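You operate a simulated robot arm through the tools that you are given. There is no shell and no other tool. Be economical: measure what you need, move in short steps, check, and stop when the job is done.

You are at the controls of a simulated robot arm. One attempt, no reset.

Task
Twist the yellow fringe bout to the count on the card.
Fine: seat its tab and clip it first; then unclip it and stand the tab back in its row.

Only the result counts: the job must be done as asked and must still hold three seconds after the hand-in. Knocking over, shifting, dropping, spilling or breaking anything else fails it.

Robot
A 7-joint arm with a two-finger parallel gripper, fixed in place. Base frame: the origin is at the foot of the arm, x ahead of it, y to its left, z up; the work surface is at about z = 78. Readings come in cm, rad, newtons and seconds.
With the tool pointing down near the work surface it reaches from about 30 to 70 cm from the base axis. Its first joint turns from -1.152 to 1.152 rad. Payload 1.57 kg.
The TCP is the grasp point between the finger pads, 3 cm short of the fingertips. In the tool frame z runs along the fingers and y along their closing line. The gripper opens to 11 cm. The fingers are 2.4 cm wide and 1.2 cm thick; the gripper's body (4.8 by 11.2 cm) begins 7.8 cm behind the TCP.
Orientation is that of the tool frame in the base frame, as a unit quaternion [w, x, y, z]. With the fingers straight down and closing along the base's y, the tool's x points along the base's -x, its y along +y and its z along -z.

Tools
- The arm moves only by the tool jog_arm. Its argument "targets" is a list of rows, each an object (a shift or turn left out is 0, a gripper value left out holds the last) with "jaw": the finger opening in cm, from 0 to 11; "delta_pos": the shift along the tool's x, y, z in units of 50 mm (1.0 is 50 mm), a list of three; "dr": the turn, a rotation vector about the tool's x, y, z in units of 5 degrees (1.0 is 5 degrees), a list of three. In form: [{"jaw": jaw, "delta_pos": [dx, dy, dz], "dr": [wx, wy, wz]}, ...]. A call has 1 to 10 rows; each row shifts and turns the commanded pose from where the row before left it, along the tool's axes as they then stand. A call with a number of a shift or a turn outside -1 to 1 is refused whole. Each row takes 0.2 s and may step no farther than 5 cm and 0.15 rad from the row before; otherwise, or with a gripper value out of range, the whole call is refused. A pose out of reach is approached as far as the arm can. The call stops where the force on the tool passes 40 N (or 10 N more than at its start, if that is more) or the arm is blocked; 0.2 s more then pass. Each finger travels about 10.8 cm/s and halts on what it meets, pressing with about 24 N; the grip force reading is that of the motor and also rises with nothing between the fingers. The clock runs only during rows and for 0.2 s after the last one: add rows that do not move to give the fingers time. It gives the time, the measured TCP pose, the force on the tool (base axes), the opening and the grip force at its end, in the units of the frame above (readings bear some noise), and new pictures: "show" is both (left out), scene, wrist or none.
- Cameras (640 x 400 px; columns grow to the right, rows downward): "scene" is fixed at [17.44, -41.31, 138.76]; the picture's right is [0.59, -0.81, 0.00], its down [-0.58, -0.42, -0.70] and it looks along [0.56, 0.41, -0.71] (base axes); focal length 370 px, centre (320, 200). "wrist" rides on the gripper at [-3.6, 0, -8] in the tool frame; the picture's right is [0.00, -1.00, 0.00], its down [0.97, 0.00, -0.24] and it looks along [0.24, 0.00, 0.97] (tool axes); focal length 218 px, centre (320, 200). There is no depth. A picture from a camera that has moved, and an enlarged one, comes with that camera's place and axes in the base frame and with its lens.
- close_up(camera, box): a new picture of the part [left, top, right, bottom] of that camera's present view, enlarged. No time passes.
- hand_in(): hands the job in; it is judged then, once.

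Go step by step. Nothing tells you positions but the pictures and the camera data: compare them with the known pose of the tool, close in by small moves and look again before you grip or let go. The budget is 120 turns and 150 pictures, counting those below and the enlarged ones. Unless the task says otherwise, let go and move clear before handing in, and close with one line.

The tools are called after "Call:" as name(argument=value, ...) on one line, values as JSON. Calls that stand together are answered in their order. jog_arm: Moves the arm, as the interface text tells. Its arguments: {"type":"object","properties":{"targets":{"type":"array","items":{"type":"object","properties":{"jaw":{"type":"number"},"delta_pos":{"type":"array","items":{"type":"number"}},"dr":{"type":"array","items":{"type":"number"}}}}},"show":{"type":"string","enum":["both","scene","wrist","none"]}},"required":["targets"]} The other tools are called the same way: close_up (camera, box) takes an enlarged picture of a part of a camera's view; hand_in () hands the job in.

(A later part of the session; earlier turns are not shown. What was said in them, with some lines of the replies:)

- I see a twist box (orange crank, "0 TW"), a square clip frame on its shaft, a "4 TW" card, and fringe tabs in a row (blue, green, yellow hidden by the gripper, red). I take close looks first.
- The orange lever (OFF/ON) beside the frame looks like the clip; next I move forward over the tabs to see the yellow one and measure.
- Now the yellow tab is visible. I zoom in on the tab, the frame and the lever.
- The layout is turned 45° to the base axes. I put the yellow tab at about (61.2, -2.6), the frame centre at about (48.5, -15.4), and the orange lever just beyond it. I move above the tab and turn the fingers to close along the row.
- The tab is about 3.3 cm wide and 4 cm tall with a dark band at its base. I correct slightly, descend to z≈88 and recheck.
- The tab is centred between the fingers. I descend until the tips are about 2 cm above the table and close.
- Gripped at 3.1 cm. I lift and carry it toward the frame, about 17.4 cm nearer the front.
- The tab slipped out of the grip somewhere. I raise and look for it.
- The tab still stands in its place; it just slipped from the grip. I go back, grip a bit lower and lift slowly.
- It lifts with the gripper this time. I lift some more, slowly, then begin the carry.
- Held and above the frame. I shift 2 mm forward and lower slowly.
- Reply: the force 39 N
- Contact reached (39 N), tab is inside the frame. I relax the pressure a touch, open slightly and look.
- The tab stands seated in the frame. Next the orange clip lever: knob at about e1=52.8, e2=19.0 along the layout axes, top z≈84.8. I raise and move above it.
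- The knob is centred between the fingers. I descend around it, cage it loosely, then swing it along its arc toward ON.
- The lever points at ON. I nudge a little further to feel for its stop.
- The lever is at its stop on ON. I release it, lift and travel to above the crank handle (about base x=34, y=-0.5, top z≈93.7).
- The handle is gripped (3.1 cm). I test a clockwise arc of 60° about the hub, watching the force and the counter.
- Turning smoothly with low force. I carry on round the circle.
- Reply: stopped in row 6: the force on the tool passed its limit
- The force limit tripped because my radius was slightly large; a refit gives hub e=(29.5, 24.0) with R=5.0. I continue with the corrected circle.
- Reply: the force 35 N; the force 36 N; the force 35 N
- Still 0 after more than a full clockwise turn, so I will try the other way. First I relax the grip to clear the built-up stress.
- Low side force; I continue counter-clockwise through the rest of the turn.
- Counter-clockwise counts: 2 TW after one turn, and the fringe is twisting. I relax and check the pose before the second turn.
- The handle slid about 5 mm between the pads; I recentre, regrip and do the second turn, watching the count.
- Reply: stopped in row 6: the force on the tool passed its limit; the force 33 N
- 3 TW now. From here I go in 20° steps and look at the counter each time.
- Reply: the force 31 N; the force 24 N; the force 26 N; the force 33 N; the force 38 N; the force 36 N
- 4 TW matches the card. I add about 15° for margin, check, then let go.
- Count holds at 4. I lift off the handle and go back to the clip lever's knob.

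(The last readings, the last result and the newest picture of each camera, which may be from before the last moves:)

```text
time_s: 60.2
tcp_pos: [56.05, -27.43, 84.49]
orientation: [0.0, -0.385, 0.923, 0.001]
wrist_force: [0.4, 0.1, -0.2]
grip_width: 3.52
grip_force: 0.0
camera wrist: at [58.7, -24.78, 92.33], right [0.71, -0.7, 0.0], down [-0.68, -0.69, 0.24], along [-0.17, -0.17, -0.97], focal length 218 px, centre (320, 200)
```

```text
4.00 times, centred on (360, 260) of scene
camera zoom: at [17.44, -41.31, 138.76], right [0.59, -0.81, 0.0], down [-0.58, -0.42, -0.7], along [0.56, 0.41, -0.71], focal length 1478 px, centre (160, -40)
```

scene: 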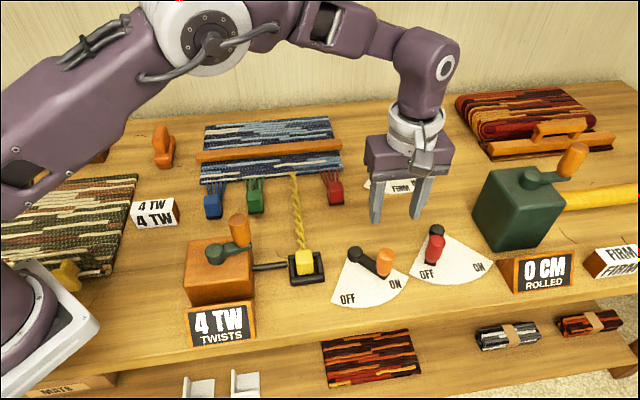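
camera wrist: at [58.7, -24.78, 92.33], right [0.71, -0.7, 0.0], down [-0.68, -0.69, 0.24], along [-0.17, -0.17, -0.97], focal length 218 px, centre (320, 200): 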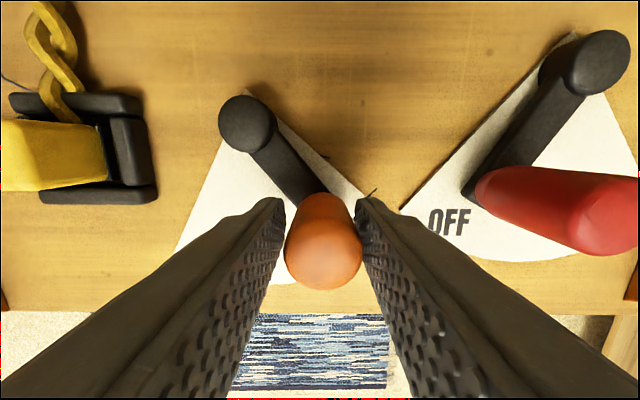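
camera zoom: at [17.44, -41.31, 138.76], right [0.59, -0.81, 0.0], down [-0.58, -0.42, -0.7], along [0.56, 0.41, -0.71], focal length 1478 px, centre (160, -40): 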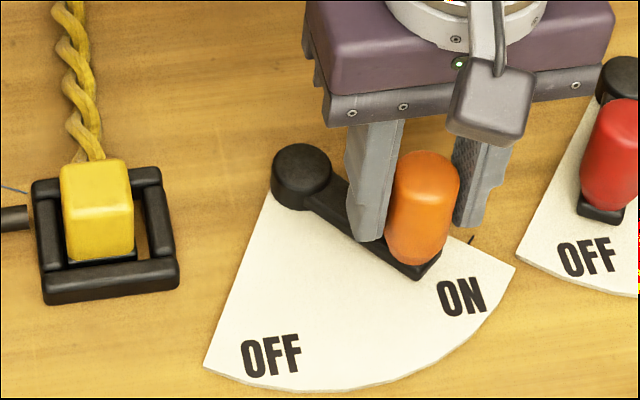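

Caged. I swing the lever back to OFF along the arc.

Call:
jog_arm(targets=[{"delta_pos": [0.126, 0.19, 0]}, {"delta_pos": [0.094, 0.21, 0]}, {"delta_pos": [0.06, 0.22, 0]}, {"delta_pos": [0.02, 0.22, 0]}, {"delta_pos": [-0.02, 0.22, 0]}, {"delta_pos": [-0.06, 0.22, 0]}, {"delta_pos": [-0.04, 0.09, 0]}, {"delta_pos": [0, 0, 0]}], show="scene")

Call:
close_up(camera="scene", box=[280, 210, 440, 310])

```text
time_s: 62.0
tcp_pos: [50.79, -23.22, 84.32]
orientation: [0.001, -0.384, 0.923, 0.001]
wrist_force: [3.2, -4.8, 0.1]
grip_width: 3.96
grip_force: 3.0
```

scene: 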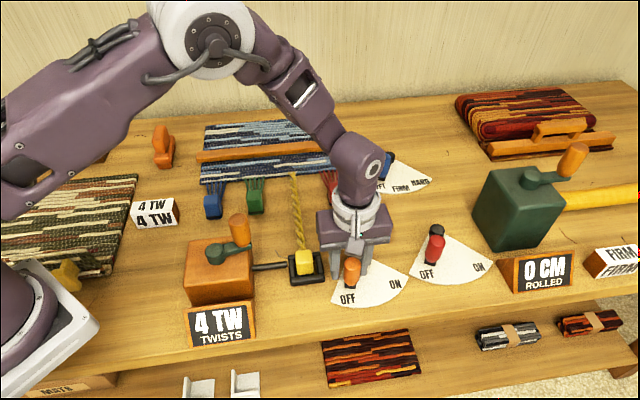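

```text
4.00 times, centred on (360, 260) of scene
camera zoom: at [17.44, -41.32, 138.75], right [0.59, -0.81, 0.0], down [-0.58, -0.42, -0.7], along [0.56, 0.41, -0.71], focal length 1478 px, centre (160, -40)
```

zoom: 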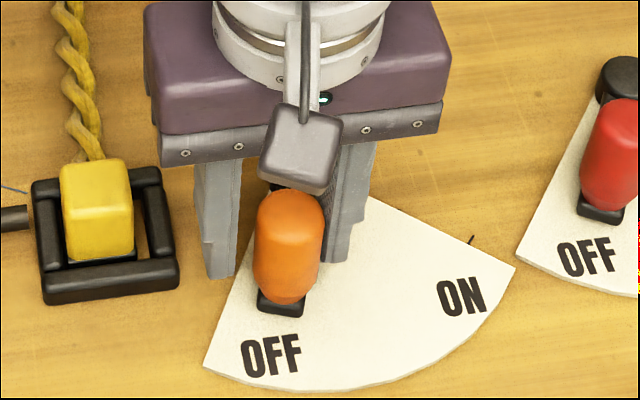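

The lever is back at OFF against its stop. I release, rise and return above the tab.

Call:
jog_arm(targets=[{"delta_pos": [0, -0.06, 0], "jaw": 5}, {"delta_pos": [0, 0, 0]}, {"delta_pos": [0, 0, -0.9]}, {"delta_pos": [0, 0, -0.9]}, {"delta_pos": [-0.4, 0.8, 0], "jaw": 6}, {"delta_pos": [-0.4, 0.78, 0]}, {"delta_pos": [0, 0, 0.5]}, {"delta_pos": [0, 0, 0.5]}, {"delta_pos": [0, 0, 0]}, {"delta_pos": [0, 0, 0]}])

Call:
close_up(camera="wrist", box=[220, 130, 420, 255])

```text
time_s: 64.2
tcp_pos: [48.31, -14.93, 88.24]
orientation: [0.0, -0.384, 0.923, 0.002]
wrist_force: [0.1, -0.3, -0.1]
grip_width: 6.0
grip_force: 0.0
camera wrist: at [50.84, -12.36, 96.07], right [0.71, -0.7, 0.0], down [-0.68, -0.69, 0.24], along [-0.17, -0.17, -0.97], focal length 218 px, centre (320, 200)
```

scene: 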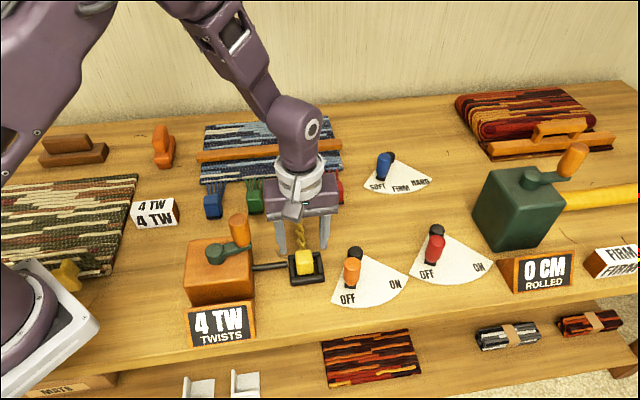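
wrist: 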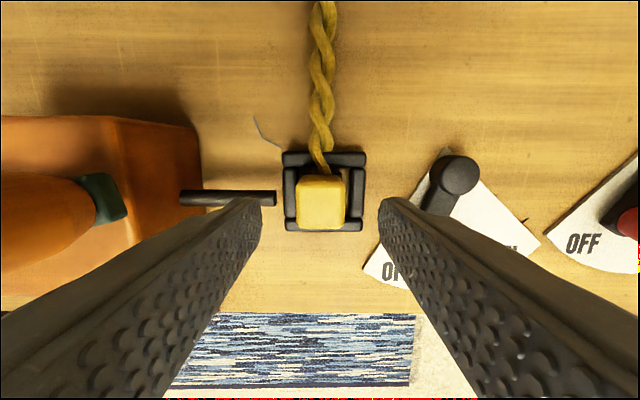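

```text
3.20 times, centred on (320, 192) of wrist
camera zoom: at [50.84, -12.36, 96.07], right [0.71, -0.7, 0.0], down [-0.68, -0.69, 0.24], along [-0.17, -0.17, -0.97], focal length 698 px, centre (320, 224)
```

zoom: 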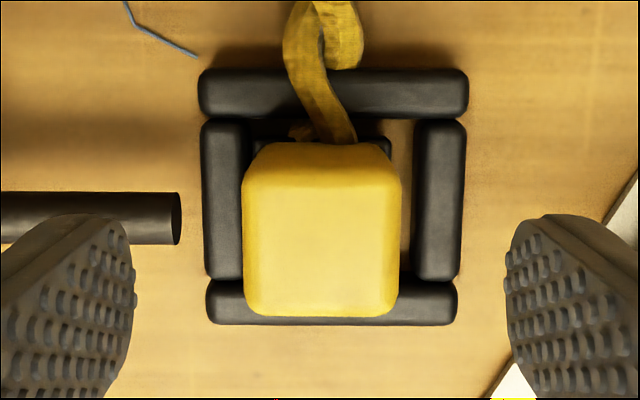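

Call:
jog_arm(targets=[{"delta_pos": [0.04, 0, 0.4]}, {"delta_pos": [0, 0, 0.4]}, {"delta_pos": [0, 0, 0.25]}, {"delta_pos": [0, 0, 0]}, {"jaw": 1}, {"jaw": 1}, {"jaw": 1}, {"jaw": 1}, {"jaw": 1}], show="none")

Call:
jog_arm(targets=[{"delta_pos": [0, 0, -0.06]}, {"delta_pos": [0, 0, -0.06]}, {"delta_pos": [0, 0, -0.07]}, {"delta_pos": [0, 0, -0.07]}, {"delta_pos": [0, 0, -0.07]}, {"delta_pos": [0, 0, -0.07]}, {"delta_pos": [0, 0, -0.07]}, {"delta_pos": [0, 0, -0.07]}, {"delta_pos": [0, 0, -0.06]}, {"delta_pos": [0, 0, 0]}])

Call:
close_up(camera="scene", box=[240, 210, 400, 310])

```text
time_s: 66.2
tcp_pos: [47.93, -15.24, 83.12]
orientation: [0.0, -0.384, 0.923, 0.002]
wrist_force: [0.6, 0.1, -0.2]
grip_width: 3.12
grip_force: 23.4
```

```text
time_s: 68.5
tcp_pos: [47.96, -15.16, 85.98]
orientation: [-0.001, -0.384, 0.923, 0.002]
wrist_force: [0.4, 0.4, -0.6]
grip_width: 3.12
grip_force: 24.1
camera wrist: at [50.52, -12.6, 93.94], right [0.71, -0.7, 0.0], down [-0.68, -0.69, 0.24], along [-0.17, -0.17, -0.97], focal length 218 px, centre (320, 200)
```

scene: 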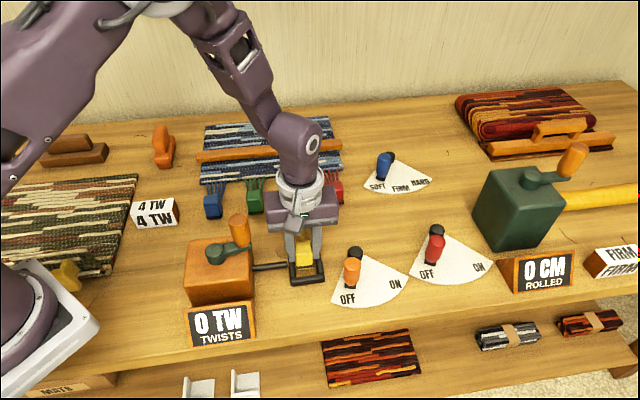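
wrist: 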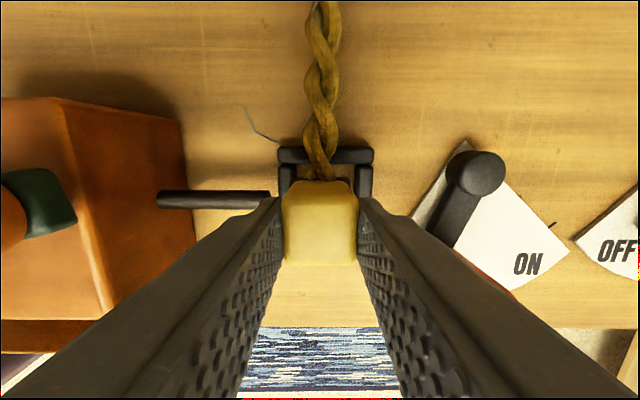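

```text
4.00 times, centred on (320, 260) of scene
camera zoom: at [17.44, -41.31, 138.76], right [0.59, -0.81, 0.0], down [-0.58, -0.42, -0.7], along [0.56, 0.41, -0.71], focal length 1478 px, centre (320, -40)
```

zoom: 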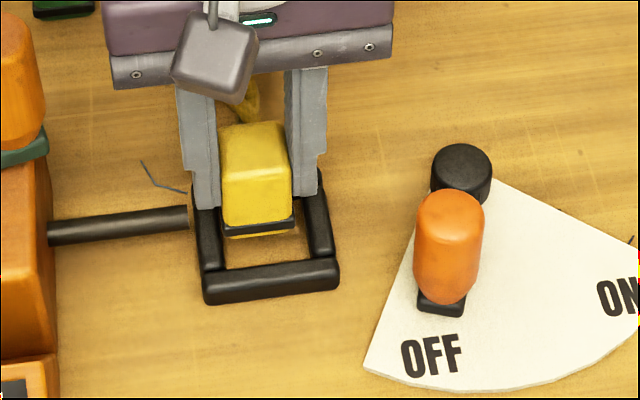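

The tab is held and the fringe stays twisted. I carry it back slowly to its place in the row, about 17.5 cm back.

Call:
jog_arm(targets=[{"delta_pos": [-0.2, 0, -0.05]}, {"delta_pos": [-0.4, -0.02, 0]}, {"delta_pos": [-0.4, -0.02, 0]}, {"delta_pos": [-0.4, -0.02, 0]}, {"delta_pos": [-0.4, -0.02, 0]}, {"delta_pos": [-0.4, -0.02, 0]}, {"delta_pos": [-0.4, 0, 0]}, {"delta_pos": [-0.4, 0, 0]}, {"delta_pos": [-0.3, 0, 0]}, {"delta_pos": [-0.21, 0, 0]}])

Call:
close_up(camera="scene", box=[190, 150, 350, 250])

```text
time_s: 70.7
tcp_pos: [60.76, -2.88, 86.15]
orientation: [0.0, -0.384, 0.923, 0.002]
wrist_force: [-0.7, -0.4, -0.5]
grip_width: 3.11
grip_force: 23.8
camera wrist: at [63.36, -0.34, 94.08], right [0.71, -0.7, 0.0], down [-0.68, -0.69, 0.24], along [-0.17, -0.17, -0.97], focal length 218 px, centre (320, 200)
```

scene: 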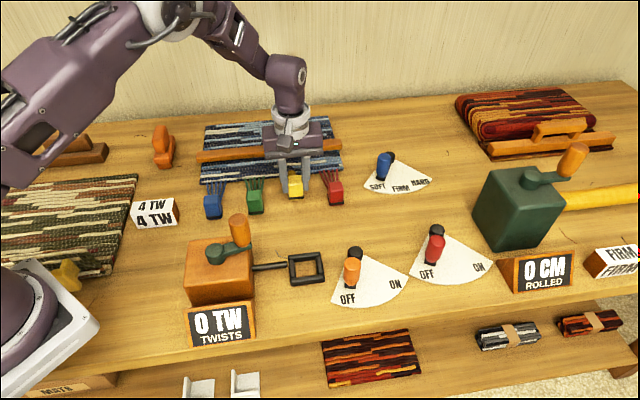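
wrist: 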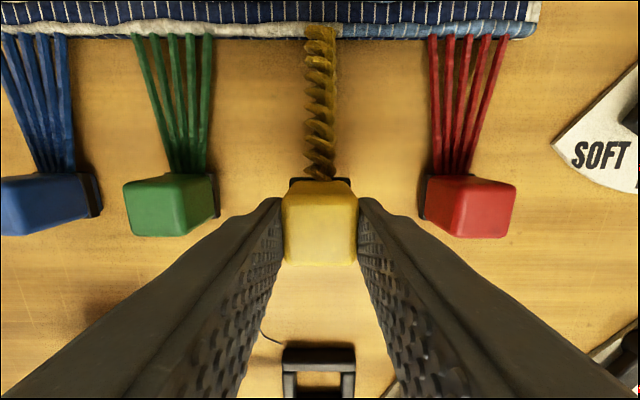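

```text
4.00 times, centred on (270, 200) of scene
camera zoom: at [17.44, -41.31, 138.76], right [0.59, -0.81, 0.0], down [-0.58, -0.42, -0.7], along [0.56, 0.41, -0.71], focal length 1478 px, centre (520, 200)
```

zoom: 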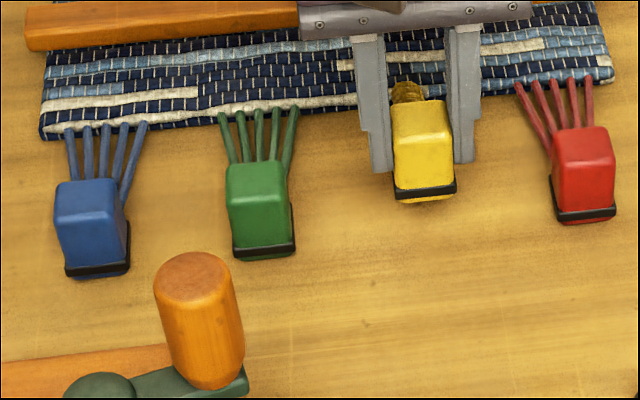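

Aligned with the original place. I lower slowly until contact.

Call:
jog_arm(targets=[{"delta_pos": [0, 0, 0.1]}, {"delta_pos": [0, 0, 0.1]}, {"delta_pos": [0, 0, 0.1]}, {"delta_pos": [0, 0, 0.1]}, {"delta_pos": [0, 0, 0.1]}, {"delta_pos": [0, 0, 0.06]}, {"delta_pos": [0, 0, 0.03]}, {"delta_pos": [0, 0, 0]}], show="wrist")

Call:
close_up(camera="scene", box=[190, 150, 350, 250])

```text
time_s: 72.5
tcp_pos: [60.8, -3.1, 83.4]
orientation: [-0.001, -0.385, 0.923, 0.001]
wrist_force: [0.2, 0.6, -0.5]
grip_width: 3.14
grip_force: 23.7
camera wrist: at [63.31, -0.4, 91.29], right [0.71, -0.7, 0.0], down [-0.68, -0.69, 0.24], along [-0.17, -0.17, -0.97], focal length 218 px, centre (320, 200)
```

wrist: 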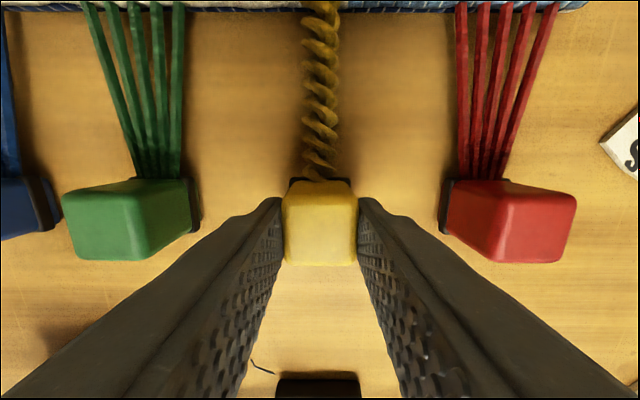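

```text
4.00 times, centred on (270, 200) of scene
camera zoom: at [17.44, -41.31, 138.76], right [0.59, -0.81, 0.0], down [-0.58, -0.42, -0.7], along [0.56, 0.41, -0.71], focal length 1478 px, centre (520, 200)
```

zoom: 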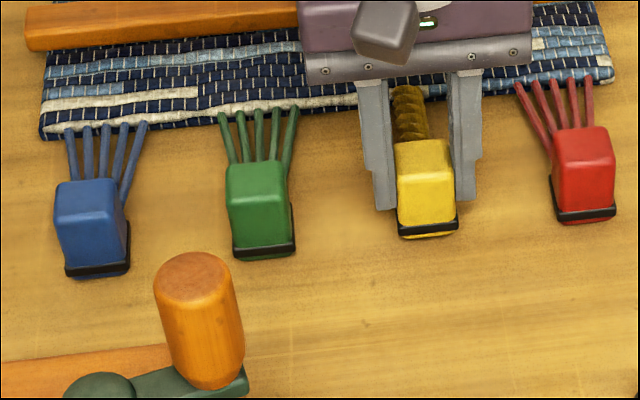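

Call:
jog_arm(targets=[{"delta_pos": [0, 0, 0.03]}, {"delta_pos": [0, 0, 0.02]}, {"delta_pos": [0, 0, 0.01]}, {"delta_pos": [0, 0, 0]}], show="none")

Call:
close_up(camera="scene", box=[190, 150, 350, 250])

```text
time_s: 73.5
tcp_pos: [60.8, -3.03, 83.12]
orientation: [-0.001, -0.384, 0.923, 0.002]
wrist_force: [-1.5, -0.2, 3.5]
grip_width: 3.1
grip_force: 24.1
```

```text
4.00 times, centred on (270, 200) of scene
camera zoom: at [17.43, -41.31, 138.76], right [0.59, -0.81, 0.0], down [-0.58, -0.42, -0.7], along [0.56, 0.41, -0.71], focal length 1478 px, centre (520, 200)
```

zoom: 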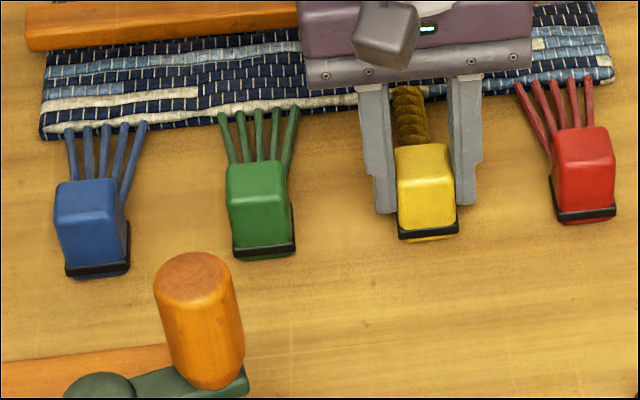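

Light contact (3.5 N); the tab stands on the table in its place. I open gently and rise.

Call:
jog_arm(targets=[{"jaw": 3.5}, {"jaw": 4.5}, {"jaw": 5.5}, {"delta_pos": [0, 0, 0]}, {"delta_pos": [0, 0, -0.3]}, {"delta_pos": [0, 0, -0.8]}, {"delta_pos": [0, 0, -0.9]}, {"delta_pos": [0, 0, -0.9]}, {"delta_pos": [0, 0, -0.5]}, {"delta_pos": [0, 0, 0]}])

Call:
close_up(camera="scene", box=[190, 150, 350, 250])

```text
time_s: 75.7
tcp_pos: [60.73, -2.98, 100.06]
orientation: [-0.001, -0.385, 0.923, 0.001]
wrist_force: [-0.5, -0.2, 0.5]
grip_width: 5.49
grip_force: 0.0
camera wrist: at [63.34, -0.32, 108.08], right [0.71, -0.7, 0.0], down [-0.68, -0.69, 0.24], along [-0.17, -0.17, -0.97], focal length 218 px, centre (320, 200)
```

scene: 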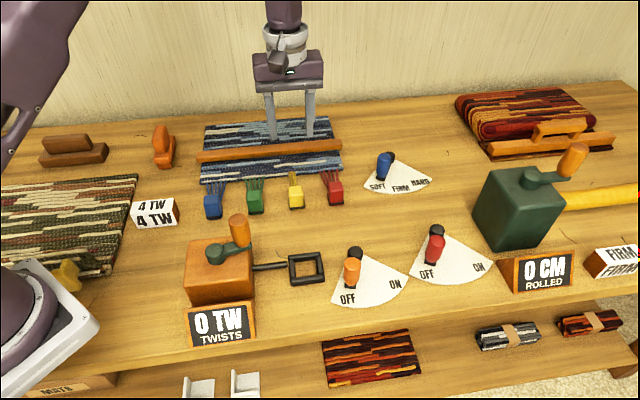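
wrist: 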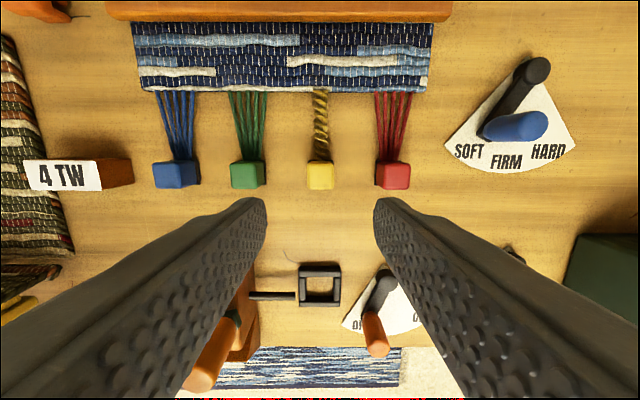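

```text
4.00 times, centred on (270, 200) of scene
camera zoom: at [17.44, -41.31, 138.76], right [0.59, -0.81, 0.0], down [-0.58, -0.42, -0.7], along [0.56, 0.41, -0.71], focal length 1478 px, centre (520, 200)
```

zoom: 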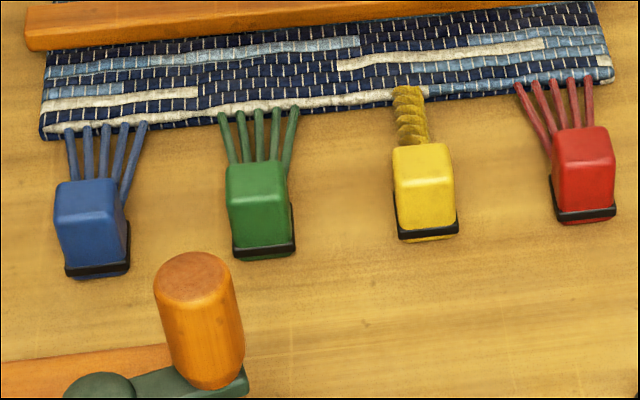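

The yellow tab stands upright in its row with the fringe twisted. The lever is at OFF, nothing else has moved, and the arm is clear, so I hand in.

Call:
hand_in()

```text
The job is handed in.
```

The yellow fringe bout is twisted to 4, as on the card. Its tab is unclipped and standing back in its row, and I've handed the job in. The counter read 4 before I unclipped the tab and dropped back to 0 once I lifted it out.
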